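You operate a simulated robot arm through the tools that you are given. There is no shell and no other tool. Be economical: measure what you need, move in short steps, check, and stop when the job is done.

You run a simulated robot arm. Do the job below in one go: nothing can be reset, and whatever is moved stays where it is left.

TASK
Stones block the wheel: stop it, brush them off and start it again.
Fine: switch off and spray closed before you brush; blue brush, back in its holder; spray at half again. Set down upright: blue brush.

The check looks at the end state, three seconds after you hand in, the way a careful person would. Anything else that was tipped, shoved, dropped, spilled or broken makes it a failure.

THE ROBOT
A 7-joint arm with a two-finger parallel gripper, fixed in place. Base frame: the origin is at the foot of the arm, x ahead of it, y to its left, z up. Readings come in cm, rad, newtons and seconds.
Its first joint turns from -2.897 to 2.897 rad. Payload 4.4 kg.
The TCP is the grasp point between the finger pads, 2.3 cm short of the fingertips. In the tool frame z runs along the fingers and y along their closing line. The gripper opens to 9.4 cm. The fingers are 3.8 cm wide and 1 cm thick; the gripper's body (5.4 by 9.6 cm) begins 3.9 cm behind the TCP.
Orientation is that of the tool frame in the base frame, as [roll, pitch, yaw] about the fixed x, y, z axes, in that order (R = Rz(yaw) Ry(pitch) Rx(roll)). With the fingers straight down and closing along the base's y, the tool's x points along the base's -x, its y along +y and its z along -z.

THE INTERFACE
- The arm moves only by the tool drive_tool. Its argument "motion" is a list of rows, each a list of 7 numbers: the opening in per cent of the stroke, from 0 (shut) to 100 (fully open), then the shift along the tool's x, y, z in units of 25 mm (1.0 is 25 mm), then the turn, a rotation vector about the tool's x, y, z in units of 8 degrees (1.0 is 8 degrees). In form: [[hand, x, y, z, ax, ay, az], ...]. A call has 1 to 8 rows; each row shifts and turns the commanded pose from where the row before left it, along the tool's axes as they then stand. A call with a number of a shift or a turn outside -1 to 1 is refused whole. Rows are played at 5 a second. More than 5 cm and 0.15 rad between two rows, or a gripper value outside its range, and nothing of the call is played. A pose out of reach is approached as far as the arm can. The call stops where the force on the tool passes 40 N (or 10 N more than at its start, if that is more) or the arm is blocked; 0.2 s more then pass. The fingers move at their own pace (about 7.2 cm/s each) and stop on an object; they squeeze with about 35 N. The grip force told is the motor's: it shows also when the fingers shut on nothing. Time passes only in rows, and 0.2 s behind the last, so rows that do not move let the fingers close. It gives the time, the measured TCP pose, the force on the tool (base axes), the opening and the grip force at its end, in the units of the frame above (readings bear some noise), with the torque about the TCP (base axes, N m) and any sound that the robot's microphone picked up.
- Cameras (640 x 400 px; columns grow to the right, rows downward): "scene" is fixed at [40.73, 48.82, 150.07]; the picture's right is [0.01, -1.00, 0.00], its down [-0.61, -0.01, -0.80] and it looks along [0.80, 0.01, -0.61] (base axes); focal length 261 px, centre (320, 200). "wrist" rides on the gripper at [8.6, 1.6, -7.5] in the tool frame; the picture's right is [-0.18, 0.98, 0.00], its down [-0.58, -0.11, -0.81] and it looks along [-0.79, -0.15, 0.59] (tool axes); focal length 243 px, centre (320, 200). There is no depth. A picture from a camera that has moved, and an enlarged one, comes with that camera's place and axes in the base frame and with its lens. The place of the scene camera against the robot may be out by one fixed shift of up to 1.8 cm in any direction.
- snapshot(camera): a new picture of that camera. No time passes.
- zoom(camera, box): a new picture of the part [left, top, right, bottom] of that camera's present view, enlarged. No time passes.
- finish_job(): hands the job in; it is judged then, once.

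Work in short steps. Places have to be worked out from the pictures, the camera data and where the tool is seen: move nearer, look again, correct. Check each grasp and each placing, and mend what went wrong. You have 120 turns and 84 pictures in all, those below and enlarged ones among them. Open the gripper and draw the arm clear of the work before you hand the job in, unless the task says otherwise; then end with one line.

The tools are called after "Emit:" by a JSON object that holds its "name" and its "arguments". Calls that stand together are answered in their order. drive_tool: Moves the arm, as the interface text tells. Its arguments: {"type":"object","properties":{"motion":{"type":"array"}},"required":["motion"]} The other tools are called the same way: snapshot (camera) takes a picture; zoom (camera, box) takes an enlarged picture of a part of a camera's view; finish_job () hands the job in.

At the start:

```text
time_s: 0.0
tool_pos: [69.95, 33.58, 133.52]
orientation: [3.139, 0.003, 3.139]
ft_force: [-0.5, -0.1, -0.1]
torque: [-0.04, 0.03, -0.02]
width: 9.4
finger_force: 0.0
```

scene: 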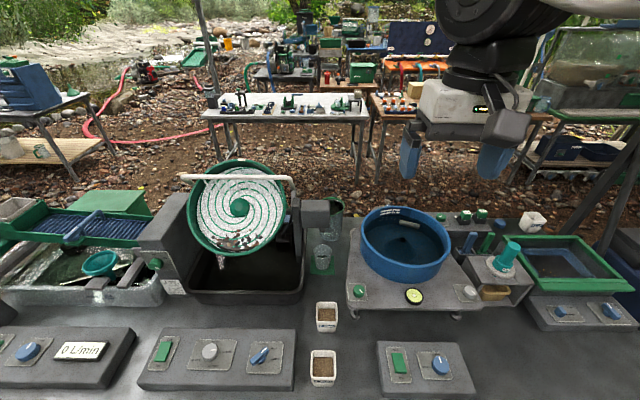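
wrist: 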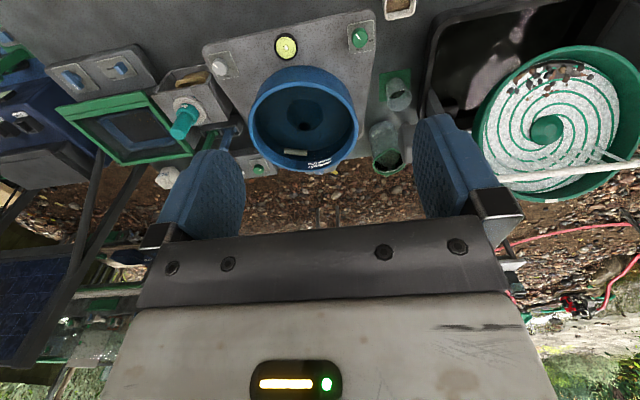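

I start with enlarged views of the wheel, its control panels and the brush holders.

Emit:
{"name": "zoom", "arguments": {"camera": "scene", "box": [130, 310, 300, 400]}}

Emit:
{"name": "zoom", "arguments": {"camera": "scene", "box": [170, 150, 350, 300]}}

Emit:
{"name": "zoom", "arguments": {"camera": "scene", "box": [430, 200, 560, 310]}}

Emit:
{"name": "zoom", "arguments": {"camera": "scene", "box": [0, 310, 150, 400]}}

```text
3.76 times, centred on (215, 355) of scene
camera zoom: at [40.73, 48.82, 150.07], right [0.01, -1.0, 0.0], down [-0.61, -0.01, -0.8], along [0.8, 0.01, -0.61], focal length 982 px, centre (715, -384)
```

zoom: 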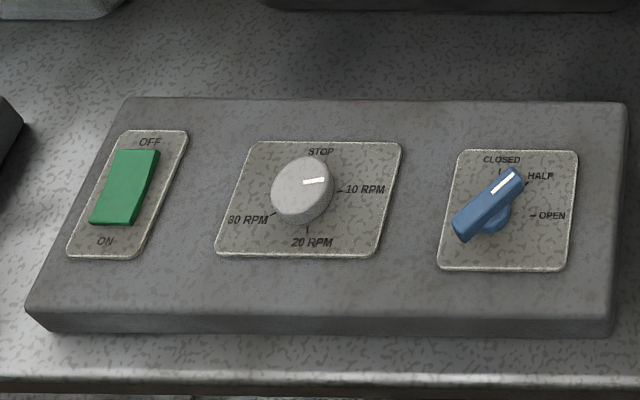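

```text
2.67 times, centred on (260, 225) of scene
camera zoom: at [40.73, 48.82, 150.07], right [0.01, -1.0, 0.0], down [-0.61, -0.01, -0.8], along [0.8, 0.01, -0.61], focal length 695 px, centre (480, 133)
```

zoom: 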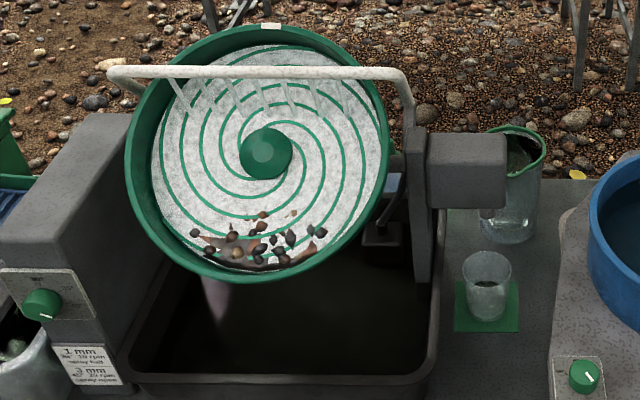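

```text
3.64 times, centred on (495, 255) of scene
camera zoom: at [40.73, 48.82, 150.07], right [0.01, -1.0, 0.0], down [-0.61, -0.01, -0.8], along [0.8, 0.01, -0.61], focal length 948 px, centre (-316, 0)
```

zoom: 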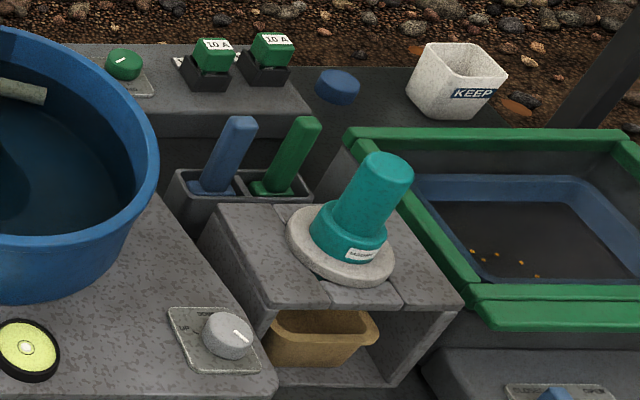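

```text
4.27 times, centred on (75, 355) of scene
camera zoom: at [40.73, 48.82, 150.07], right [0.01, -1.0, 0.0], down [-0.61, -0.01, -0.8], along [0.8, 0.01, -0.61], focal length 1112 px, centre (1365, -461)
```

zoom: 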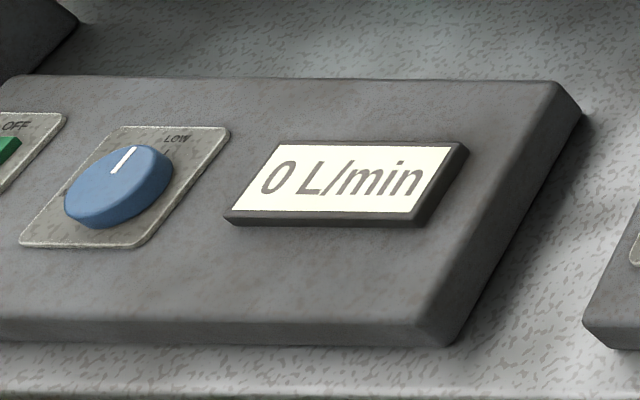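

The hub triangulates to about (98, 72, 104), and the bubble level to z≈88. The wheel's panel is near x≈68, y≈70–88. I move left towards the panel, staying high, and look with the wrist camera.

Emit:
{"name": "drive_tool", "arguments": {"motion": [[0, 0.6, 1, 0.2, 0, 0, 0], [0, 0.6, 1, 0.2, 0, 0, 0], [0, 0.6, 1, 0.2, 0, 0, 0], [0, 0.6, 1, 0.2, 0, 0, 0], [0, 0.6, 1, 0.2, 0, 0, 0], [0, 0.6, 1, 0.2, 0, 0, 0], [0, 0, 1, 0.2, 0, 0, 0], [0, 0, 1, 0.2, 0, 0, 0]]}}

Emit:
{"name": "drive_tool", "arguments": {"motion": [[0, 0, 1, 0.5, 0, 0, 0], [0, 0, 1, 0.5, 0, 0, 0], [0, 0, 1, 0.5, 0, 0, 0], [0, 0, 1, 0.5, 0, 0, 0], [0, 0, 1, 0.5, 0, 0, 0], [0, 0, 1, 0.5, 0, 0, 0]]}}

Emit:
{"name": "snapshot", "arguments": {"camera": "wrist"}}

Emit:
{"name": "snapshot", "arguments": {"camera": "scene"}}

```text
time_s: 1.8
tool_pos: [60.87, 53.82, 129.67]
orientation: [3.14, 0.001, -3.141]
ft_force: [0.0, 0.5, 0.8]
torque: [0.02, -0.02, -0.02]
width: 0.01
finger_force: 34.7
```

```text
time_s: 3.2
tool_pos: [61.12, 68.79, 122.27]
orientation: [3.14, 0.001, -3.141]
ft_force: [-0.6, -0.5, 1.0]
torque: [0.07, 0.0, -0.03]
width: 0.0
finger_force: 34.8
```

```text
77 pictures are left
camera wrist: at [52.31, 70.38, 129.48], right [0.18, 0.98, 0.0], down [0.58, -0.11, 0.81], along [0.79, -0.15, -0.59], focal length 243 px, centre (320, 200)
```

wrist: 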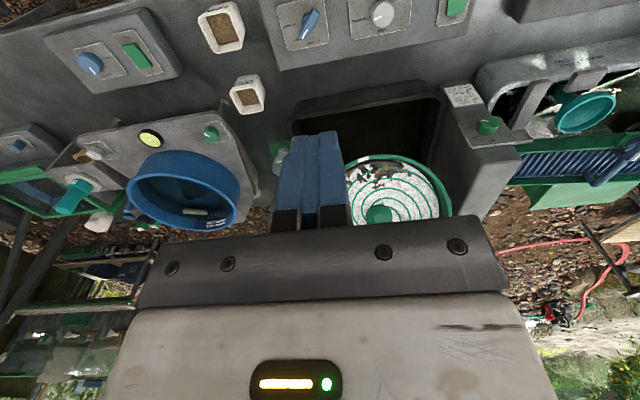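

```text
76 pictures are left
```

scene: 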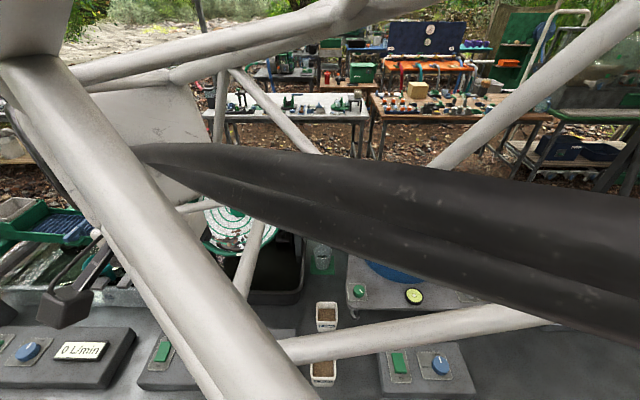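

The panel sits near z≈73, just below the edge of the wrist view. I lower the tool and pull it back towards the base to see the panel better.

Emit:
{"name": "drive_tool", "arguments": {"motion": [[0, 0.7, 0.3, 1, 0, 0, 0], [0, 0.7, 0.3, 1, 0, 0, 0], [0, 0.7, 0.3, 1, 0, 0, 0], [0, 0.7, 0.3, 1, 0, 0, 0], [0, 0.7, 0.3, 1, 0, 0, 0], [0, 0.7, 0.3, 1, 0, 0, 0], [0, 0, 0, 1, 0, 0, 0], [0, 0, 0, 1, 0, 0, 0]]}}

Emit:
{"name": "snapshot", "arguments": {"camera": "wrist"}}

Emit:
{"name": "snapshot", "arguments": {"camera": "scene"}}

```text
time_s: 5.0
tool_pos: [50.61, 73.1, 102.22]
orientation: [3.14, 0.002, -3.141]
ft_force: [-0.2, 1.3, 0.4]
torque: [-0.01, -0.04, 0.02]
width: 0.01
finger_force: 35.0
```

```text
75 pictures are left
camera wrist: at [41.91, 74.82, 109.48], right [0.18, 0.98, 0.0], down [0.58, -0.11, 0.81], along [0.79, -0.15, -0.59], focal length 243 px, centre (320, 200)
```

wrist: 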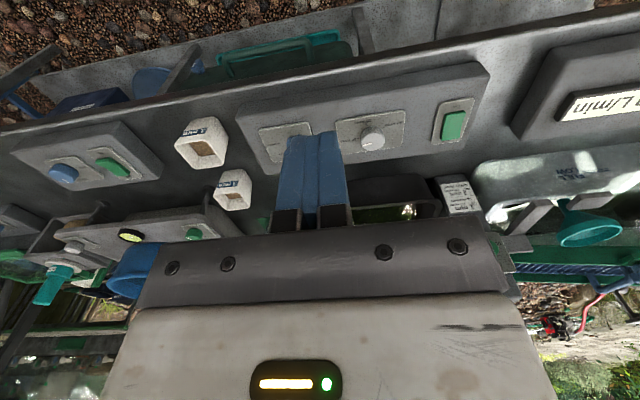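

```text
74 pictures are left
```

scene: 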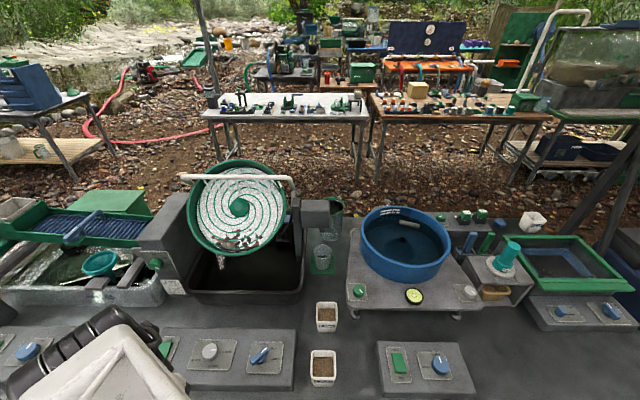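

The rocker triangulates to about (71, 92, 75.5), the rpm knob to (70, 78) and the spray lever to roughly (70, 64). I move to above the rocker and test the reach.

Emit:
{"name": "drive_tool", "arguments": {"motion": [[0, -1, 0.9, 0.5, 0, 0, 0], [0, -1, 0.9, 0.5, 0, 0, 0], [0, -1, 0.9, 0.5, 0, 0, 0], [0, -1, 0.9, 0.5, 0, 0, 0], [0, -1, 0.9, 0.5, 0, 0, 0], [0, -1, 0.9, 0.5, 0, 0, 0], [0, -1, 0.9, 0.5, 0, 0, 0], [0, -1, 0.9, 0.5, 0, 0, 0]]}}

Emit:
{"name": "snapshot", "arguments": {"camera": "scene"}}

Emit:
{"name": "snapshot", "arguments": {"camera": "wrist"}}

```text
time_s: 6.8
tool_pos: [70.6, 91.06, 92.12]
orientation: [3.138, 0.002, 3.14]
ft_force: [0.5, 0.0, 1.1]
torque: [0.0, 0.01, -0.02]
width: 0.0
finger_force: 35.2
```

```text
73 pictures are left
```

scene: 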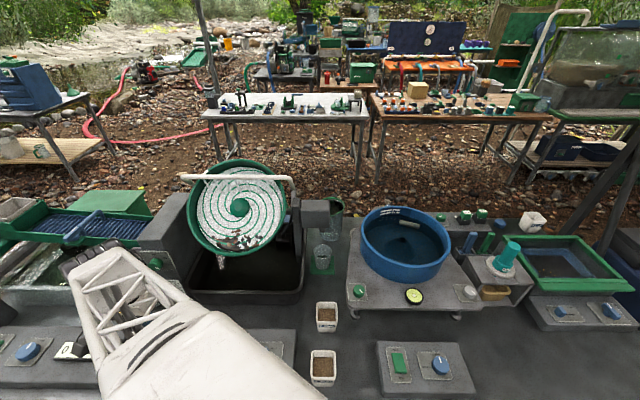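

```text
72 pictures are left
camera wrist: at [61.92, 92.77, 99.42], right [0.18, 0.98, 0.0], down [0.58, -0.11, 0.81], along [0.79, -0.15, -0.59], focal length 243 px, centre (320, 200)
```

wrist: 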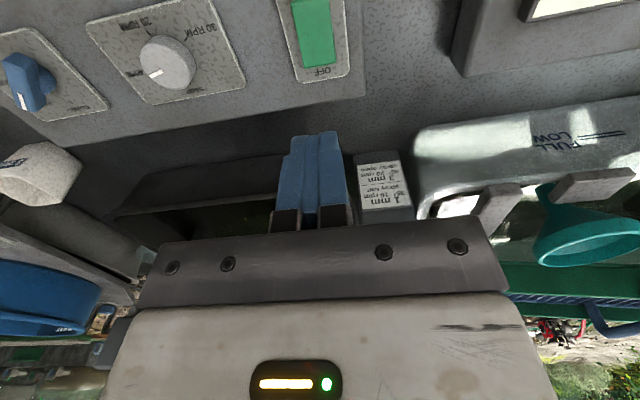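

It reaches. I enlarge the view of the rocker and the card.

Emit:
{"name": "zoom", "arguments": {"camera": "wrist", "box": [240, 0, 400, 100]}}

Emit:
{"name": "zoom", "arguments": {"camera": "wrist", "box": [0, 0, 240, 130]}}

Emit:
{"name": "zoom", "arguments": {"camera": "wrist", "box": [350, 145, 420, 215]}}

```text
4.00 times, centred on (320, 50) of wrist
camera zoom: at [61.92, 92.77, 99.42], right [0.18, 0.98, 0.0], down [0.58, -0.11, 0.81], along [0.79, -0.15, -0.59], focal length 970 px, centre (320, 800)
```

zoom: 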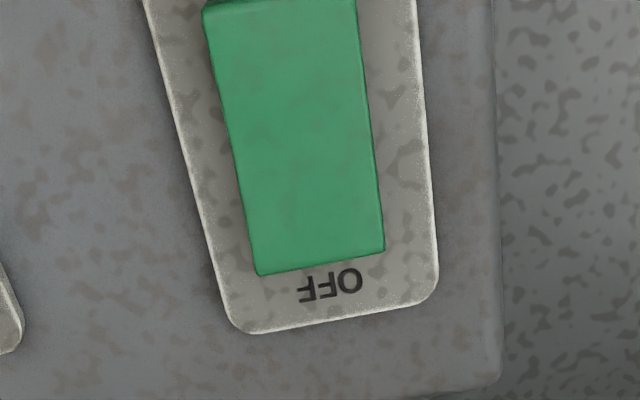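

```text
2.67 times, centred on (120, 65) of wrist
camera zoom: at [61.92, 92.77, 99.42], right [0.18, 0.98, 0.0], down [0.58, -0.11, 0.81], along [0.79, -0.15, -0.59], focal length 647 px, centre (853, 560)
```

zoom: 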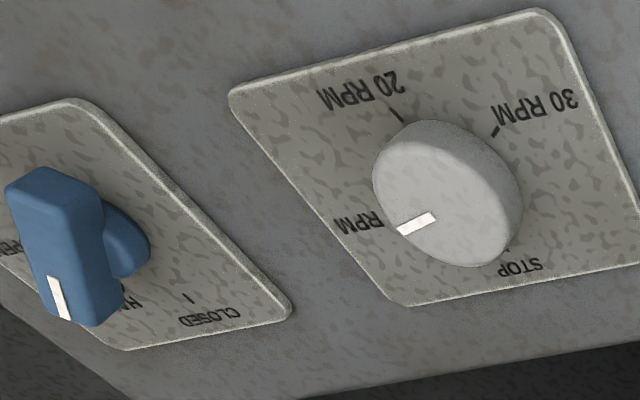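

```text
5.71 times, centred on (385, 180) of wrist
camera zoom: at [61.92, 92.77, 99.42], right [0.18, 0.98, 0.0], down [0.58, -0.11, 0.81], along [0.79, -0.15, -0.59], focal length 1386 px, centre (-51, 314)
```

zoom: 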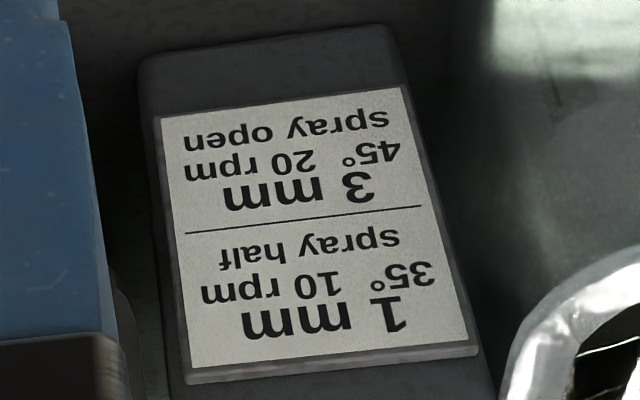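

The rpm knob is already at 10 rpm, which matches the 1 mm recipe with spray half, so I leave it. The rocker's OFF end is around (72.5, 90.8), so I line up over it and descend.

Emit:
{"name": "drive_tool", "arguments": {"motion": [[0, -0.6, -0.1, 1, 0, 0, 0], [0, 0, 0, 1, 0, 0, 0], [0, 0, 0, 1, 0, 0, 0], [0, 0, 0, 0.8, 0, 0, 0]]}}

Emit:
{"name": "zoom", "arguments": {"camera": "wrist", "box": [220, 0, 420, 200]}}

```text
time_s: 7.8
tool_pos: [72.05, 91.01, 82.6]
orientation: [3.139, 0.001, 3.141]
ft_force: [0.1, 1.1, 0.2]
torque: [0.04, -0.02, 0.0]
width: 0.01
finger_force: 35.1
```

```text
2.00 times, centred on (320, 100) of wrist
camera zoom: at [63.36, 92.57, 89.98], right [0.18, 0.98, 0.0], down [0.58, -0.11, 0.81], along [0.79, -0.15, -0.59], focal length 485 px, centre (320, 400)
```

zoom: 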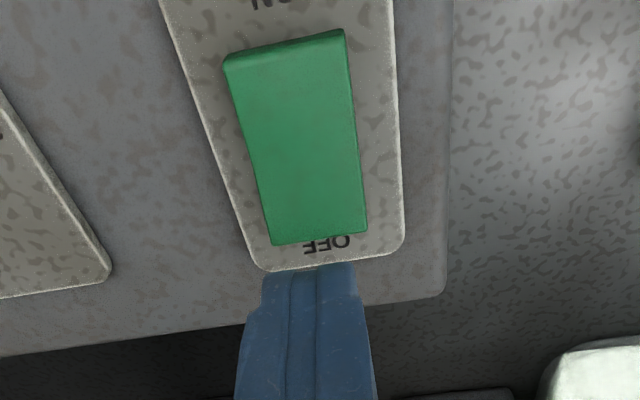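

The OFF end looks raised to about z≈78, at x≈71.5. I shift slightly nearer and press down in small steps.

Emit:
{"name": "drive_tool", "arguments": {"motion": [[0, 0.25, -0.05, 0.3, 0, 0, 0], [0, 0, 0, 0.2, 0, 0, 0], [0, 0, 0, 0.2, 0, 0, 0], [0, 0, 0, 0.2, 0, 0, 0]]}}

Emit:
{"name": "zoom", "arguments": {"camera": "wrist", "box": [220, 0, 420, 200]}}

```text
time_s: 8.8
tool_pos: [71.53, 90.81, 80.39]
orientation: [3.139, 0.002, -3.14]
ft_force: [1.3, -0.1, 2.2]
torque: [-0.01, 0.04, 0.04]
width: 0.0
finger_force: 34.8
```

```text
2.00 times, centred on (320, 100) of wrist
camera zoom: at [62.81, 92.44, 87.71], right [0.18, 0.98, 0.0], down [0.58, -0.11, 0.81], along [0.79, -0.15, -0.59], focal length 485 px, centre (320, 400)
```

zoom: 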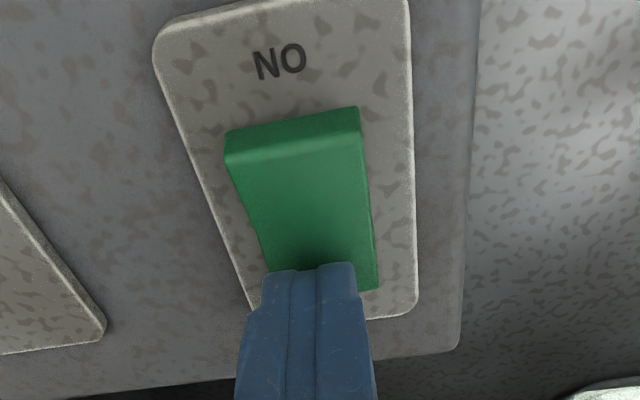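

The rocker is tipping: the ON end now stands up. I push slightly further to be sure it latches.

Emit:
{"name": "drive_tool", "arguments": {"motion": [[0, 0, 0, 0.15, 0, 0, 0], [0, 0, 0, 0.15, 0, 0, 0]]}}

```text
time_s: 9.4
tool_pos: [71.61, 91.17, 80.44]
orientation: [3.135, 0.007, 3.141]
ft_force: [1.0, -0.6, 5.4]
torque: [-0.02, 0.07, -0.04]
width: 0.01
finger_force: 35.0
stopped in row 2: the force on the tool passed its limit at 49 N (the readings are from after the stop); the commanded pose is now the measured one
```

It bottomed out at 49 N. I retract and check.

Emit:
{"name": "drive_tool", "arguments": {"motion": [[0, 0, 0, -1, 0, 0, 0], [0, 0, 0, -1, 0, 0, 0], [0, 0, 0, -1, 0, 0, 0], [0, 0.5, 0, -1, 0, 0, 0]]}}

Emit:
{"name": "zoom", "arguments": {"camera": "wrist", "box": [0, 0, 400, 200]}}

```text
time_s: 10.4
tool_pos: [70.24, 90.93, 90.3]
orientation: [3.137, 0.006, -3.141]
ft_force: [0.4, 0.6, -1.0]
torque: [0.02, -0.02, -0.01]
width: 0.02
finger_force: 34.9
```

```text
1.60 times, centred on (200, 100) of wrist
camera zoom: at [61.54, 92.48, 97.62], right [0.18, 0.98, 0.01], down [0.58, -0.11, 0.81], along [0.8, -0.15, -0.59], focal length 388 px, centre (512, 360)
```

zoom: 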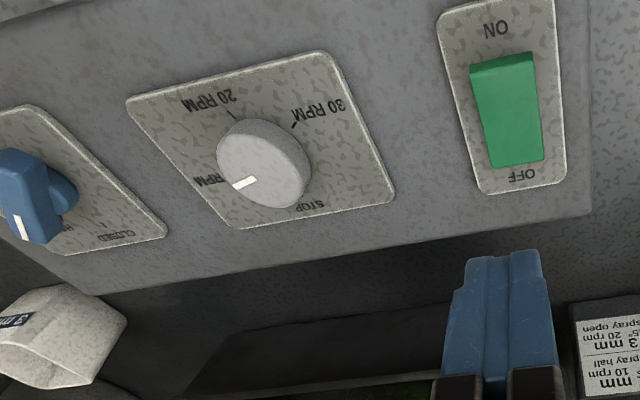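

Rocker is OFF. Now I move over to the spray lever, opening the gripper on the way.

Emit:
{"name": "drive_tool", "arguments": {"motion": [[0, 0.2, -1, 0, 0, 0, 0], [0, 0.2, -1, 0, 0, 0, 0], [0, 0.2, -1, 0, 0, 0, 0], [0, 0.2, -1, 0, 0, 0, 0], [40, 0.2, -1, 0, 0, 0, 0], [40, 0, -1, 0, 0, 0, 0], [40, 0, -1, 0, 0, 0, 0], [40, 0, -1, 0, 0, 0, 0]]}}

Emit:
{"name": "drive_tool", "arguments": {"motion": [[40, 0, -1, 0, 0, 0, 0], [40, 0, -1, 0, 0, 0, 0], [40, 0, -0.3, 0, 0, 0, 0]]}}

Emit:
{"name": "zoom", "arguments": {"camera": "wrist", "box": [160, 0, 480, 200]}}

```text
time_s: 12.2
tool_pos: [67.71, 70.77, 90.15]
orientation: [3.136, 0.005, 3.142]
ft_force: [0.4, 0.6, -0.1]
torque: [0.02, 0.04, -0.02]
width: 3.79
finger_force: 0.1
```

```text
time_s: 13.0
tool_pos: [67.75, 65.08, 90.18]
orientation: [3.136, 0.005, 3.141]
ft_force: [-0.8, -0.7, 0.0]
torque: [-0.02, 0.03, 0.01]
width: 3.77
finger_force: 0.0
```

```text
2.00 times, centred on (320, 100) of wrist
camera zoom: at [59.09, 66.71, 97.45], right [0.18, 0.98, 0.01], down [0.58, -0.11, 0.81], along [0.8, -0.14, -0.59], focal length 485 px, centre (320, 400)
```

zoom: 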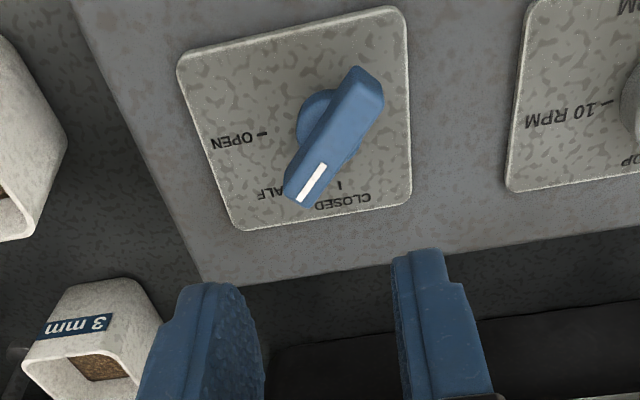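

The lever centre is about (68.5, 65.6, 78), pointing at about -42°, so at HALF. I rotate the tool +40° about its z to line up with the bar, centre it and come down partway.

Emit:
{"name": "drive_tool", "arguments": {"motion": [[40, -0.36, 0.2, 0.5, 0, 0, 0], [40, 0, 0, 0.5, 0, 0, 1], [40, 0, 0, 0.5, 0, 0, 1], [40, 0, 0, 0.5, 0, 0, 1], [40, 0, 0, 0, 0, 0, 1], [40, 0, 0, 0, 0, 0, 1]]}}

Emit:
{"name": "zoom", "arguments": {"camera": "wrist", "box": [160, 0, 480, 200]}}

Emit:
{"name": "zoom", "arguments": {"camera": "scene", "box": [180, 280, 340, 400]}}

```text
time_s: 14.4
tool_pos: [68.79, 65.71, 85.19]
orientation: [3.133, 0.0, 2.442]
ft_force: [0.4, 1.2, -0.6]
torque: [-0.02, 0.03, 0.0]
width: 3.73
finger_force: 0.1
```

```text
2.00 times, centred on (320, 100) of wrist
camera zoom: at [63.1, 72.48, 92.49], right [0.77, 0.63, 0.01], down [0.37, -0.46, 0.81], along [0.51, -0.62, -0.59], focal length 485 px, centre (320, 400)
```

zoom: 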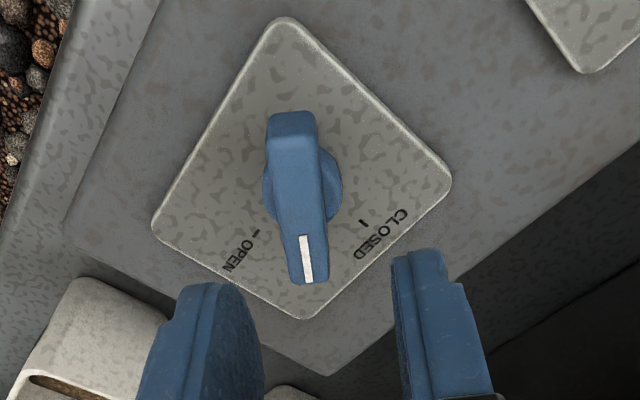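

```text
3.33 times, centred on (260, 340) of scene
camera zoom: at [40.73, 48.82, 150.07], right [0.01, -1.0, 0.0], down [-0.61, -0.01, -0.8], along [0.8, 0.01, -0.61], focal length 869 px, centre (520, -267)
```

zoom: 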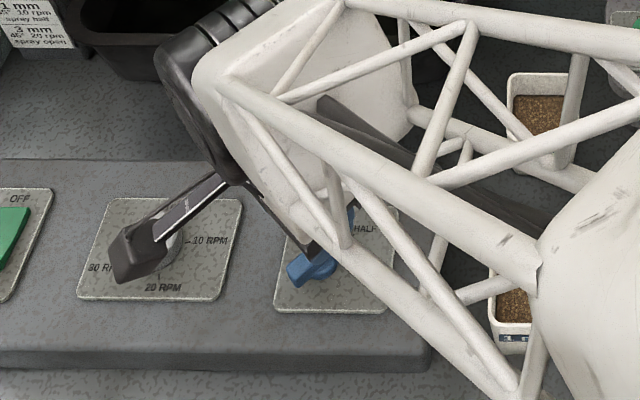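

The lever bar is centred near (67.8, 65.8), with its top at about z≈79. I nudge to centre it and descend until the pads straddle the bar.

Emit:
{"name": "drive_tool", "arguments": {"motion": [[40, 0.28, -0.22, 0.6, 0, 0, 0], [40, 0, 0, 0.6, 0, 0, 0], [40, 0, 0, 0.5, 0, 0, 0], [40, 0, 0, 0.4, 0, 0, 0], [40, 0, 0, 0.2, 0, 0, 0]]}}

Emit:
{"name": "zoom", "arguments": {"camera": "wrist", "box": [160, 0, 480, 200]}}

```text
time_s: 15.6
tool_pos: [67.84, 65.84, 79.45]
orientation: [3.132, 0.0, 2.442]
ft_force: [-0.3, -1.0, -0.2]
torque: [-0.01, 0.0, -0.01]
width: 3.77
finger_force: 0.0
```

```text
2.00 times, centred on (320, 100) of wrist
camera zoom: at [62.2, 72.59, 86.72], right [0.77, 0.63, 0.01], down [0.37, -0.46, 0.81], along [0.51, -0.62, -0.59], focal length 485 px, centre (320, 400)
```

zoom: 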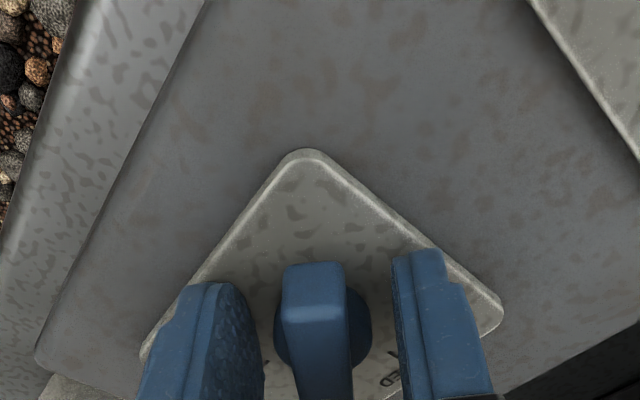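

The bar is centred between the pads, so I close on it.

Emit:
{"name": "drive_tool", "arguments": {"motion": [[5, 0, 0, 0, 0, 0, 0], [5, 0, 0, 0, 0, 0, 0], [5, 0, 0, 0, 0, 0, 0]]}}

```text
time_s: 16.4
tool_pos: [67.87, 65.77, 79.5]
orientation: [3.136, -0.001, 2.443]
ft_force: [-2.9, -2.2, 0.6]
torque: [-0.19, 0.22, 0.0]
width: 2.55
finger_force: 45.6
```

I'm gripping the 2.5 cm bar. Now I turn it towards CLOSED.

Emit:
{"name": "drive_tool", "arguments": {"motion": [[5, 0, 0, 0, 0, 0, -0.7], [5, 0, 0, 0, 0, 0, -0.7], [5, 0, 0, 0, 0, 0, -0.7], [5, 0, 0, 0, 0, 0, -0.7]]}}

Emit:
{"name": "zoom", "arguments": {"camera": "wrist", "box": [160, 0, 480, 200]}}

```text
time_s: 17.3
tool_pos: [67.77, 65.76, 79.25]
orientation: [3.136, 0.002, 2.782]
ft_force: [-12.2, -5.4, 8.9]
torque: [-0.45, -0.08, -0.02]
width: 2.59
finger_force: 45.5
stopped in row 4: the force on the tool passed its limit at 42 N (the readings are from after the stop); the commanded pose is now the measured one
```

```text
2.00 times, centred on (320, 100) of wrist
camera zoom: at [60.17, 70.21, 86.69], right [0.52, 0.86, 0.01], down [0.5, -0.31, 0.81], along [0.69, -0.41, -0.59], focal length 485 px, centre (320, 400)
```

zoom: 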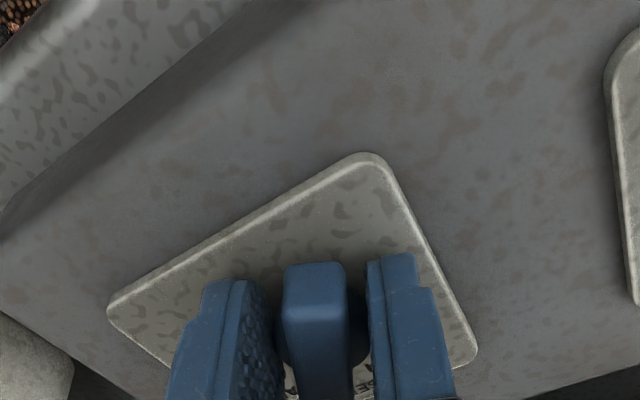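

It turned about 19° and then bound up, because my turning centre is off the pivot. I loosen the grip to re-seat and look.

Emit:
{"name": "drive_tool", "arguments": {"motion": [[34, 0, 0, 0, 0, 0, 0], [34, 0, 0, 0, 0, 0, 0]]}}

Emit:
{"name": "zoom", "arguments": {"camera": "wrist", "box": [220, 100, 420, 220]}}

```text
time_s: 17.9
tool_pos: [67.83, 65.73, 79.3]
orientation: [3.135, 0.001, 2.783]
ft_force: [-1.0, 0.5, 0.0]
torque: [0.0, 0.0, 0.0]
width: 3.22
finger_force: 0.0
```

```text
3.20 times, centred on (320, 160) of wrist
camera zoom: at [60.2, 70.22, 86.65], right [0.52, 0.86, 0.01], down [0.5, -0.31, 0.81], along [0.69, -0.41, -0.59], focal length 776 px, centre (320, 328)
```

zoom: 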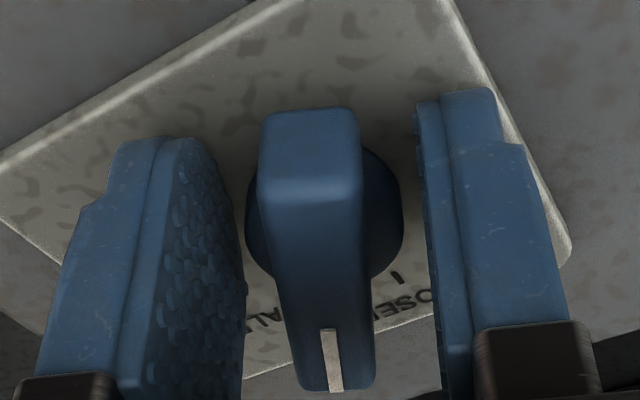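

The pads were squeezing the round collar below the bar. I raise by about 0.8 cm and grip the bar itself.

Emit:
{"name": "drive_tool", "arguments": {"motion": [[34, 0, 0, -0.32, 0, 0, 0], [5, 0, 0, 0, 0, 0, 0], [5, 0, 0, 0, 0, 0, 0], [5, 0, 0, 0, 0, 0, 0]]}}

```text
time_s: 18.9
tool_pos: [67.7, 65.51, 80.19]
orientation: [3.136, 0.001, 2.782]
ft_force: [-0.7, -2.0, -2.1]
torque: [-0.13, 0.21, 0.01]
width: 2.56
finger_force: 45.2
```

Now I continue the turn in smaller steps.

Emit:
{"name": "drive_tool", "arguments": {"motion": [[5, 0, 0, 0, 0, 0, -0.4], [5, 0, 0, 0, 0, 0, -0.4], [5, 0, 0, 0, 0, 0, -0.4], [5, 0, 0, 0, 0, 0, -0.4]]}}

```text
time_s: 19.9
tool_pos: [67.71, 65.57, 80.09]
orientation: [3.138, 0.002, 3.005]
ft_force: [-21.7, -30.2, 13.5]
torque: [-0.79, 0.36, -0.19]
width: 2.55
finger_force: 45.4
```

Emit:
{"name": "drive_tool", "arguments": {"motion": [[34, 0, 0, 0, 0, 0, 0], [34, 0, 0, 0, 0, 0, 0]]}}

Emit:
{"name": "zoom", "arguments": {"camera": "wrist", "box": [220, 100, 420, 220]}}

```text
time_s: 20.5
tool_pos: [67.75, 65.62, 80.14]
orientation: [3.137, 0.002, 3.005]
ft_force: [0.5, -0.5, 0.5]
torque: [-0.03, -0.02, 0.01]
width: 3.23
finger_force: 0.0
```

```text
3.20 times, centred on (320, 160) of wrist
camera zoom: at [59.42, 68.42, 87.44], right [0.32, 0.95, 0.01], down [0.56, -0.19, 0.81], along [0.77, -0.25, -0.59], focal length 776 px, centre (320, 328)
```

zoom: 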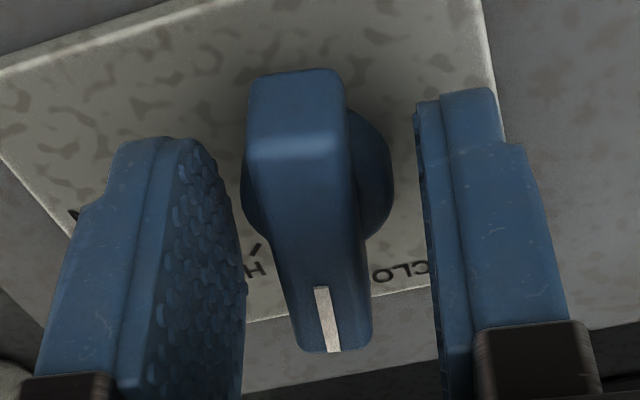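

The lever follows and is about 8° short of CLOSED. I shift 0.3 cm towards its centre, regrip and finish the turn.

Emit:
{"name": "drive_tool", "arguments": {"motion": [[34, -0.05, -0.12, 0, 0, 0, 0], [5, 0, 0, 0, 0, 0, 0], [5, 0, 0, 0, 0, 0, 0], [5, 0, 0, 0, 0, 0, -0.4], [5, 0, 0, 0, 0, 0, -0.4], [5, 0, 0, 0, 0, 0, -0.3], [5, 0, 0, 0, 0, 0, 0]]}}

Emit:
{"name": "drive_tool", "arguments": {"motion": [[40, 0, 0, 0, 0, 0, 0], [40, 0, 0, 0, 0, 0, 0], [40, 0, 0, -1, 0, 0, 0], [40, 0.3, 0, -1, 0, 0, 0], [40, 0.6, 0, -1, 0, 0, 0]]}}

Emit:
{"name": "zoom", "arguments": {"camera": "wrist", "box": [160, 0, 480, 200]}}

```text
time_s: 21.4
tool_pos: [67.91, 65.58, 80.11]
orientation: [3.133, 0.006, 3.017]
ft_force: [0.7, 12.3, -5.9]
torque: [0.17, 0.02, 0.03]
width: 2.58
finger_force: 44.9
stopped in row 4: the force on the tool passed its limit at 43 N (the readings are from after the stop); the commanded pose is now the measured one
```

```text
time_s: 22.6
tool_pos: [65.49, 65.71, 87.74]
orientation: [3.137, 0.002, 3.017]
ft_force: [-0.3, -1.2, -0.2]
torque: [0.03, 0.03, -0.01]
width: 3.76
finger_force: 0.1
```

```text
2.00 times, centred on (320, 100) of wrist
camera zoom: at [57.09, 68.38, 95.04], right [0.31, 0.95, 0.01], down [0.56, -0.19, 0.81], along [0.77, -0.24, -0.59], focal length 485 px, centre (320, 400)
```

zoom: 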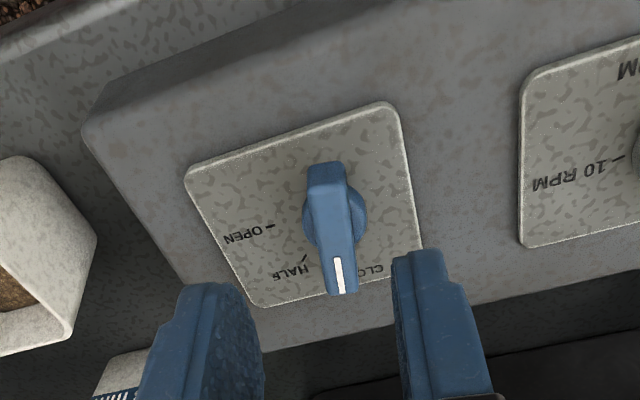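

The lever still shows about -10°, short of CLOSED. I'll finish with a nudge: closed fingers beside the marker end, pushing towards +y.

Emit:
{"name": "drive_tool", "arguments": {"motion": [[0, -0.8, -0.43, 0, 0, 0, -0.89], [0, -0.8, -0.43, 0, 0, 0, 0], [0, -0.8, -0.43, 0, 0, 0, 0], [0, 0, 0, 0.8, 0, 0, 0], [0, 0, 0, 0.8, 0, 0, 0], [0, 0, 0, 0.8, 0, 0, 0]]}}

Emit:
{"name": "zoom", "arguments": {"camera": "wrist", "box": [160, 0, 480, 200]}}

```text
time_s: 24.0
tool_pos: [71.48, 62.36, 81.63]
orientation: [3.135, 0.006, 3.14]
ft_force: [-0.1, -1.1, -0.1]
torque: [0.03, 0.0, 0.01]
width: 0.0
finger_force: 35.2
```

```text
2.00 times, centred on (320, 100) of wrist
camera zoom: at [62.73, 63.97, 89.04], right [0.19, 0.98, 0.01], down [0.58, -0.12, 0.81], along [0.8, -0.15, -0.59], focal length 485 px, centre (320, 400)
```

zoom: 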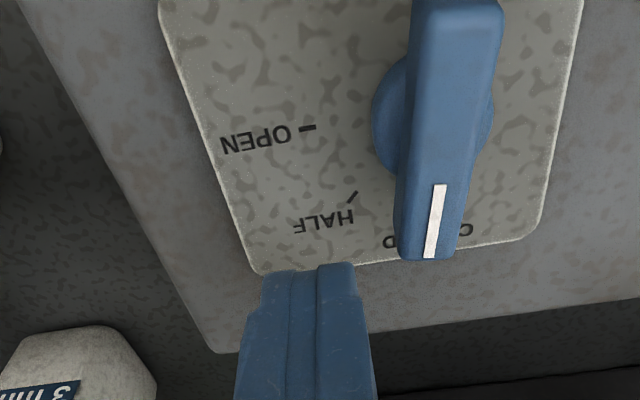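

The bar's marker end is at (70.9, 65.2), with its -y side at about 64.4. I lower beside it and push gently towards +y to y≈63.9.

Emit:
{"name": "drive_tool", "arguments": {"motion": [[0, 0, 0, 0.6, 0, 0, 0], [0, 0, 0.3, 0, 0, 0, 0], [0, 0, 0.15, 0, 0, 0, 0], [0, 0, 0.1, 0, 0, 0, 0], [0, 0, 0.08, 0, 0, 0, 0]]}}

Emit:
{"name": "zoom", "arguments": {"camera": "wrist", "box": [160, 0, 480, 200]}}

```text
time_s: 25.2
tool_pos: [71.43, 63.89, 80.27]
orientation: [3.135, 0.006, 3.141]
ft_force: [-0.7, 0.1, -0.1]
torque: [0.01, -0.02, 0.02]
width: 0.0
finger_force: 35.2
```

```text
2.00 times, centred on (320, 100) of wrist
camera zoom: at [62.81, 65.43, 87.46], right [0.19, 0.98, 0.01], down [0.58, -0.12, 0.81], along [0.8, -0.15, -0.59], focal length 485 px, centre (320, 400)
```

zoom: 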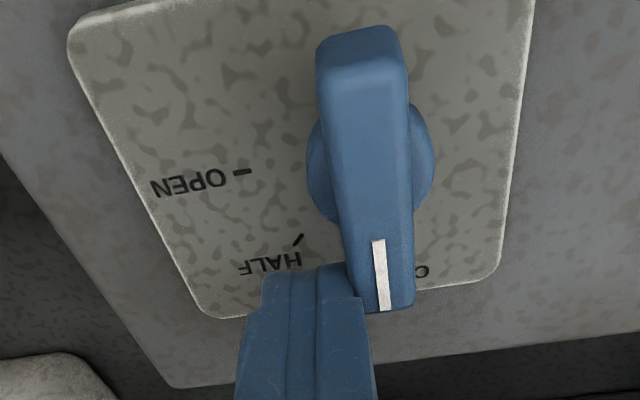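

The bar now lies parallel to the plate edges, which means CLOSED. I back off and verify.

Emit:
{"name": "drive_tool", "arguments": {"motion": [[0, 0, -0.3, 0, 0, 0, 0], [0, 0, -0.3, -0.8, 0, 0, 0], [0, 0.6, 0, -1, 0, 0, 0], [0, 0.6, 0, -1, 0, 0, 0]]}}

Emit:
{"name": "zoom", "arguments": {"camera": "wrist", "box": [240, 0, 480, 150]}}

```text
time_s: 26.2
tool_pos: [68.29, 62.05, 87.03]
orientation: [3.136, 0.006, 3.138]
ft_force: [0.0, -0.4, -0.4]
torque: [0.02, -0.02, 0.04]
width: 0.0
finger_force: 35.7
```

```text
2.67 times, centred on (360, 75) of wrist
camera zoom: at [59.6, 63.71, 94.31], right [0.19, 0.98, 0.01], down [0.58, -0.12, 0.81], along [0.79, -0.15, -0.59], focal length 647 px, centre (213, 533)
```

zoom: 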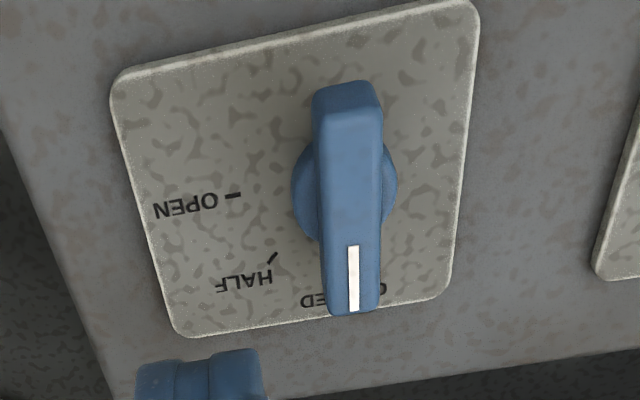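

Spray is CLOSED. The blue brush should be near (98, 3), so I rise and travel right over the front of the bench to look at it.

Emit:
{"name": "drive_tool", "arguments": {"motion": [[0, 0, -0.5, -1, 0, 0, 0], [0, 0, -0.8, -1, 0, 0, 0], [0, 0, -1, -1, 0, 0, 0], [0, 0, -1, -1, 0, 0, 0], [0, 0, -1, -1, 0, 0, 0], [0, 0, -1, -1, 0, 0, 0], [0, 0, -1, -1, 0, 0, 0], [0, 0, -1, -1, 0, 0, 0]]}}

Emit:
{"name": "drive_tool", "arguments": {"motion": [[0, 0, -1, -0.6, 0, 0, 0], [0, 0, -1, -0.6, 0, 0, 0], [0, 0, -1, -0.6, 0, 0, 0], [0, 0, -1, -0.6, 0, 0, 0], [0, 0, -1, 0, 0, 0, 0], [0, 0, -1, 0, 0, 0, 0], [0, 0, -1, 0, 0, 0, 0], [0, 0, -1, 0, 0, 0, 0]]}}

Emit:
{"name": "drive_tool", "arguments": {"motion": [[0, 0, -1, 0, 0, 0, 0], [0, 0, -1, 0, 0, 0, 0], [0, 0, -1, 0, 0, 0, 0], [0, 0, -1, 0, 0, 0, 0], [0, 0, -1, 0, 0, 0, 0], [0, 0, -1, 0, 0, 0, 0], [0, 0, -1, 0, 0, 0, 0], [60, 0, -1, 0, 0, 0, 0]]}}

Emit:
{"name": "snapshot", "arguments": {"camera": "wrist"}}

```text
time_s: 28.0
tool_pos: [68.19, 43.82, 107.2]
orientation: [3.136, 0.003, 3.139]
ft_force: [0.0, -0.2, -0.7]
torque: [0.01, 0.0, 0.0]
width: 0.0
finger_force: 34.6
```

```text
time_s: 29.8
tool_pos: [68.21, 23.89, 112.71]
orientation: [3.134, 0.005, 3.139]
ft_force: [0.4, -0.1, -0.6]
torque: [0.01, 0.0, 0.02]
width: 0.0
finger_force: 34.8
```

```text
time_s: 31.6
tool_pos: [68.03, 3.78, 112.9]
orientation: [3.133, 0.005, 3.14]
ft_force: [-0.6, 0.2, -0.3]
torque: [0.02, 0.0, 0.02]
width: 5.36
finger_force: 0.4
```

```text
54 pictures are left
camera wrist: at [59.34, 5.35, 120.15], right [0.19, 0.98, 0.01], down [0.58, -0.12, 0.81], along [0.8, -0.15, -0.59], focal length 243 px, centre (320, 200)
```

wrist: 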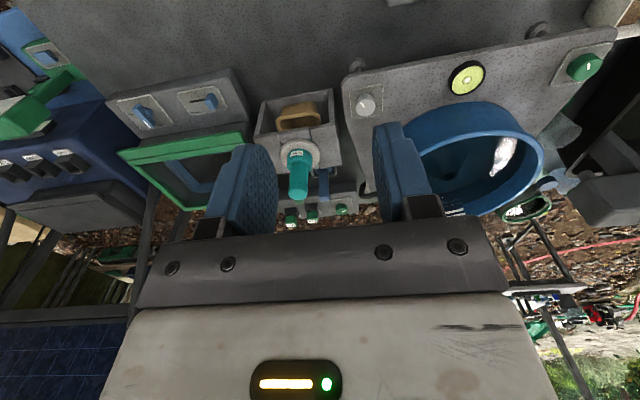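

Emit:
{"name": "zoom", "arguments": {"camera": "wrist", "box": [250, 110, 390, 230]}}

Emit:
{"name": "zoom", "arguments": {"camera": "scene", "box": [440, 200, 540, 275]}}

```text
3.33 times, centred on (320, 170) of wrist
camera zoom: at [59.34, 5.35, 120.15], right [0.19, 0.98, 0.01], down [0.58, -0.12, 0.81], along [0.8, -0.15, -0.59], focal length 809 px, centre (320, 300)
```

zoom: 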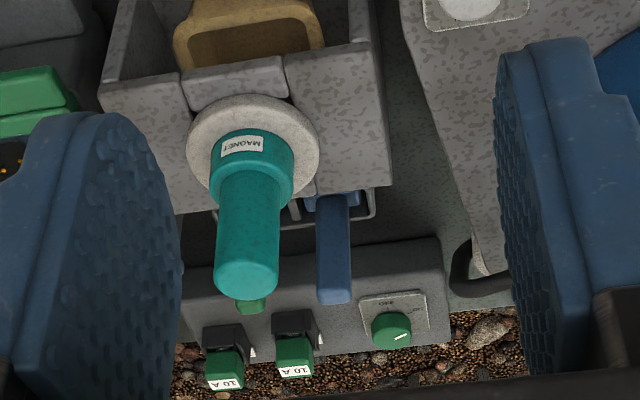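

```text
5.33 times, centred on (490, 238) of scene
camera zoom: at [40.73, 48.82, 150.07], right [0.01, -1.0, 0.0], down [-0.61, -0.01, -0.8], along [0.8, 0.01, -0.61], focal length 1391 px, centre (-587, 0)
```

zoom: 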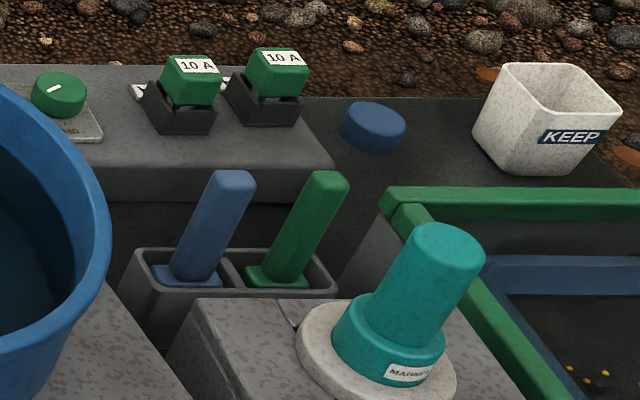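

The blue handle's top is near (102.5, -1.7, 88) and the magnet's post stands in front at (89, -3.4), reaching z≈97. To keep the wrist camera clear of the magnet I'll go in with the tool turned about 90°, so I advance high and rotate.

Emit:
{"name": "drive_tool", "arguments": {"motion": [[45, -1, -0.4, 0, 0, 0, 0], [45, -1, -0.4, 0, 0, 0, 0], [45, -1, -0.4, 0, 0, 0, 0], [45, -1, -0.4, 0, 0, 0, 0], [45, -1, -0.3, 0, 0, 0, 0], [45, -1, -0.3, 0, 0, 0, 0], [45, -1, 0, 0, 0, 0, 0], [45, -1, 0, 0, 0, 0, 0]]}}

Emit:
{"name": "drive_tool", "arguments": {"motion": [[45, 0, 0, 0, 0, 0, 1], [45, 0, 0, 0, 0, 0, 1], [45, 0, 0, 0, 0, 0, 1], [45, 0, 0, 0, 0, 0, 1], [45, 0, 0, 0, 0, 0, 1], [45, 0, 0, 0, 0, 0, 1], [45, 0, 0, 0, 0, 0, 1], [45, 0, 0, 0, 0, 0, 1]]}}

Emit:
{"name": "drive_tool", "arguments": {"motion": [[45, 0, 0, 0, 0, 0, 1], [45, 0, 0, 0, 0, 0, 1], [45, 0, 0, 0, 0, 0, 1], [45, 0, 0, 0, 0, 0, 0.25]]}}

Emit:
{"name": "snapshot", "arguments": {"camera": "wrist"}}

```text
time_s: 33.4
tool_pos: [88.01, -1.51, 112.84]
orientation: [3.135, 0.005, 3.14]
ft_force: [-0.4, -1.3, 0.3]
torque: [-0.02, 0.02, -0.01]
width: 4.23
finger_force: 0.0
```

```text
time_s: 35.2
tool_pos: [88.03, -1.61, 112.88]
orientation: [3.134, -0.003, 2.019]
ft_force: [-0.5, 0.0, 0.1]
torque: [0.01, -0.01, 0.02]
width: 4.23
finger_force: 0.1
```

```text
time_s: 36.2
tool_pos: [88.02, -1.64, 112.83]
orientation: [3.137, -0.007, 1.566]
ft_force: [-0.8, -1.0, -0.2]
torque: [0.01, -0.01, 0.01]
width: 4.19
finger_force: 0.0
```

```text
51 pictures are left
camera wrist: at [89.68, 6.98, 120.28], right [0.98, -0.19, 0.0], down [-0.12, -0.59, 0.8], along [-0.15, -0.79, -0.6], focal length 243 px, centre (320, 200)
```

wrist: 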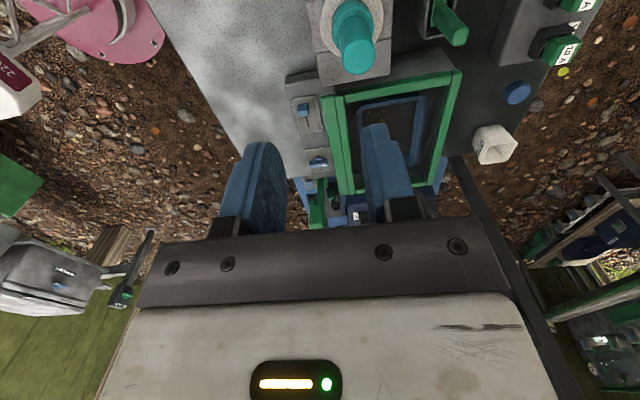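

Tool x is now base +y and tool y is base +x. I move to about (102, 8) so the blue brush comes into view.

Emit:
{"name": "drive_tool", "arguments": {"motion": [[45, 0.7, 0.9, 0, 0, 0, 0], [45, 0.7, 0.9, 0, 0, 0, 0], [45, 0.7, 0.9, 0, 0, 0, 0], [45, 0.7, 0.9, 0, 0, 0, 0], [45, 0.7, 0.9, 0, 0, 0, 0], [45, 0.5, 0.9, 0, 0, 0, 0]]}}

Emit:
{"name": "snapshot", "arguments": {"camera": "wrist"}}

```text
time_s: 37.6
tool_pos: [101.66, 8.47, 112.96]
orientation: [3.136, -0.007, 1.569]
ft_force: [-0.4, -0.2, 0.2]
torque: [-0.02, -0.01, -0.06]
width: 4.22
finger_force: 0.0
```

```text
50 pictures are left
camera wrist: at [103.28, 17.0, 120.28], right [0.98, -0.19, 0.0], down [-0.11, -0.59, 0.8], along [-0.15, -0.79, -0.6], focal length 243 px, centre (320, 200)
```

wrist: 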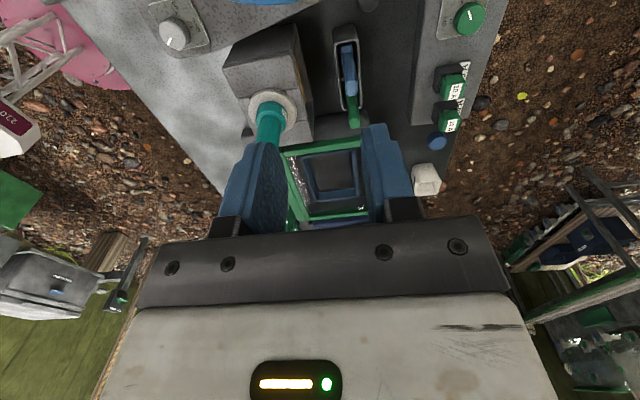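

Emit:
{"name": "zoom", "arguments": {"camera": "wrist", "box": [300, 10, 400, 140]}}

```text
3.08 times, centred on (350, 75) of wrist
camera zoom: at [103.28, 17.0, 120.28], right [0.98, -0.19, 0.0], down [-0.11, -0.59, 0.8], along [-0.15, -0.79, -0.6], focal length 746 px, centre (228, 585)
```

zoom: 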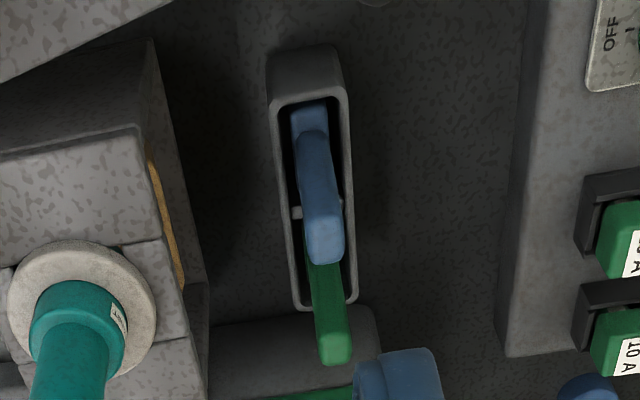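

The handle's top is about (104.4, -2.3, 86). I come down to about z≈95 directly above it and check.

Emit:
{"name": "drive_tool", "arguments": {"motion": [[45, -0.9, 0.25, 0.5, 0, 0, 0], [45, -0.9, 0.25, 0.5, 0, 0, 0], [45, -0.9, 0.25, 0.8, 0, 0, 0], [45, -0.9, 0.25, 1, 0, 0, 0], [45, -0.67, 0.1, 1, 0, 0, 0], [45, 0, 0, 1, 0, 0, 0], [45, 0, 0, 1, 0, 0, 0], [45, 0, 0, 1, 0, 0, 0]]}}

Emit:
{"name": "zoom", "arguments": {"camera": "wrist", "box": [200, 0, 440, 200]}}

Emit:
{"name": "zoom", "arguments": {"camera": "scene", "box": [420, 150, 580, 270]}}

```text
time_s: 39.4
tool_pos: [104.29, -2.15, 96.0]
orientation: [3.137, -0.007, 1.57]
ft_force: [-0.1, -0.2, 0.1]
torque: [0.03, -0.01, -0.03]
width: 4.22
finger_force: 0.0
```

```text
2.00 times, centred on (320, 100) of wrist
camera zoom: at [105.91, 6.44, 103.36], right [0.98, -0.19, 0.0], down [-0.12, -0.59, 0.8], along [-0.15, -0.79, -0.6], focal length 485 px, centre (320, 400)
```

zoom: 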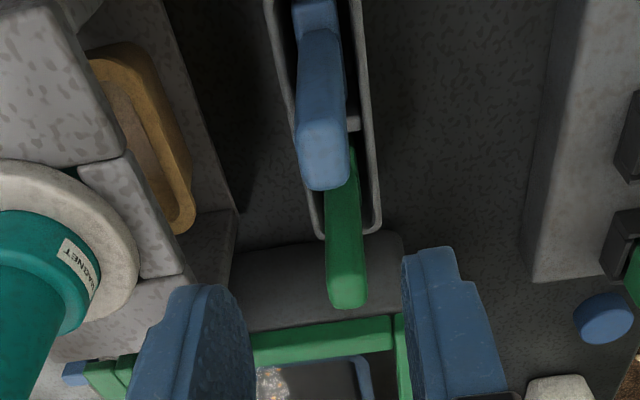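

```text
3.33 times, centred on (500, 210) of scene
camera zoom: at [40.73, 48.82, 150.07], right [0.01, -1.0, 0.0], down [-0.61, -0.01, -0.8], along [0.8, 0.01, -0.61], focal length 869 px, centre (-280, 167)
```

zoom: 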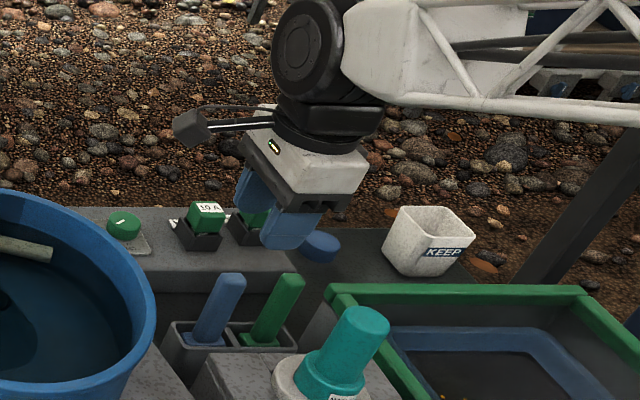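

The handle is well centred at (104.4, -2.2), with its top at about z≈86. I descend to z≈83.4.

Emit:
{"name": "drive_tool", "arguments": {"motion": [[45, 0, 0.04, 1, 0, 0, 0], [45, 0, 0, 1, 0, 0, 0], [45, 0, 0, 1, 0, 0, 0], [45, 0, 0, 1, 0, 0, 0], [45, 0, 0, 0.6, 0, 0, 0], [45, 0, 0, 0.4, 0, 0, 0]]}}

Emit:
{"name": "zoom", "arguments": {"camera": "wrist", "box": [200, 0, 440, 200]}}

Emit:
{"name": "zoom", "arguments": {"camera": "scene", "box": [440, 180, 560, 270]}}

```text
time_s: 40.8
tool_pos: [104.48, -2.18, 83.42]
orientation: [3.136, -0.007, 1.57]
ft_force: [0.1, 1.0, 0.8]
torque: [0.02, -0.01, 0.02]
width: 4.25
finger_force: 0.2
```

```text
2.00 times, centred on (320, 100) of wrist
camera zoom: at [106.18, 6.51, 90.82], right [0.98, -0.19, 0.0], down [-0.11, -0.59, 0.8], along [-0.15, -0.79, -0.6], focal length 485 px, centre (320, 400)
```

zoom: 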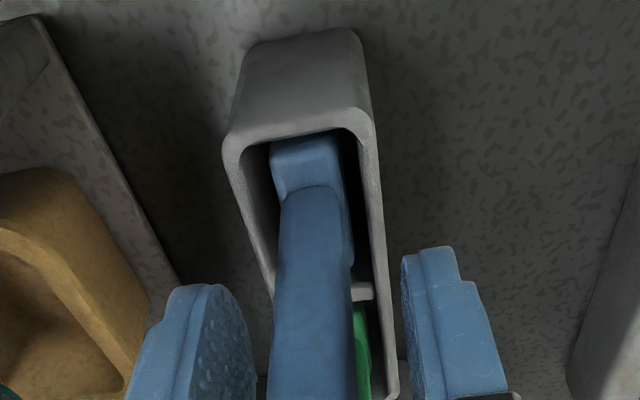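

```text
4.44 times, centred on (500, 225) of scene
camera zoom: at [40.73, 48.82, 150.07], right [0.01, -1.0, 0.0], down [-0.61, -0.01, -0.8], along [0.8, 0.01, -0.61], focal length 1159 px, centre (-480, 89)
```

zoom: 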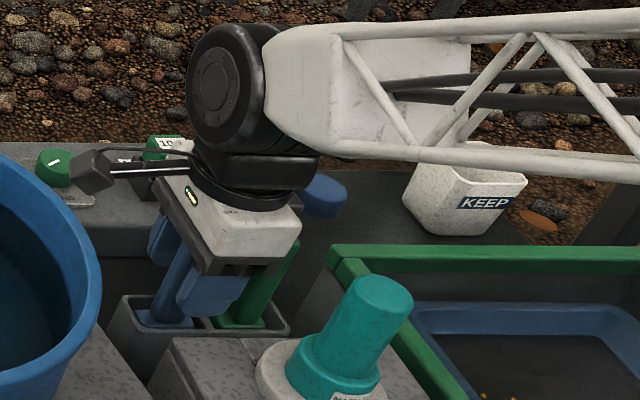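

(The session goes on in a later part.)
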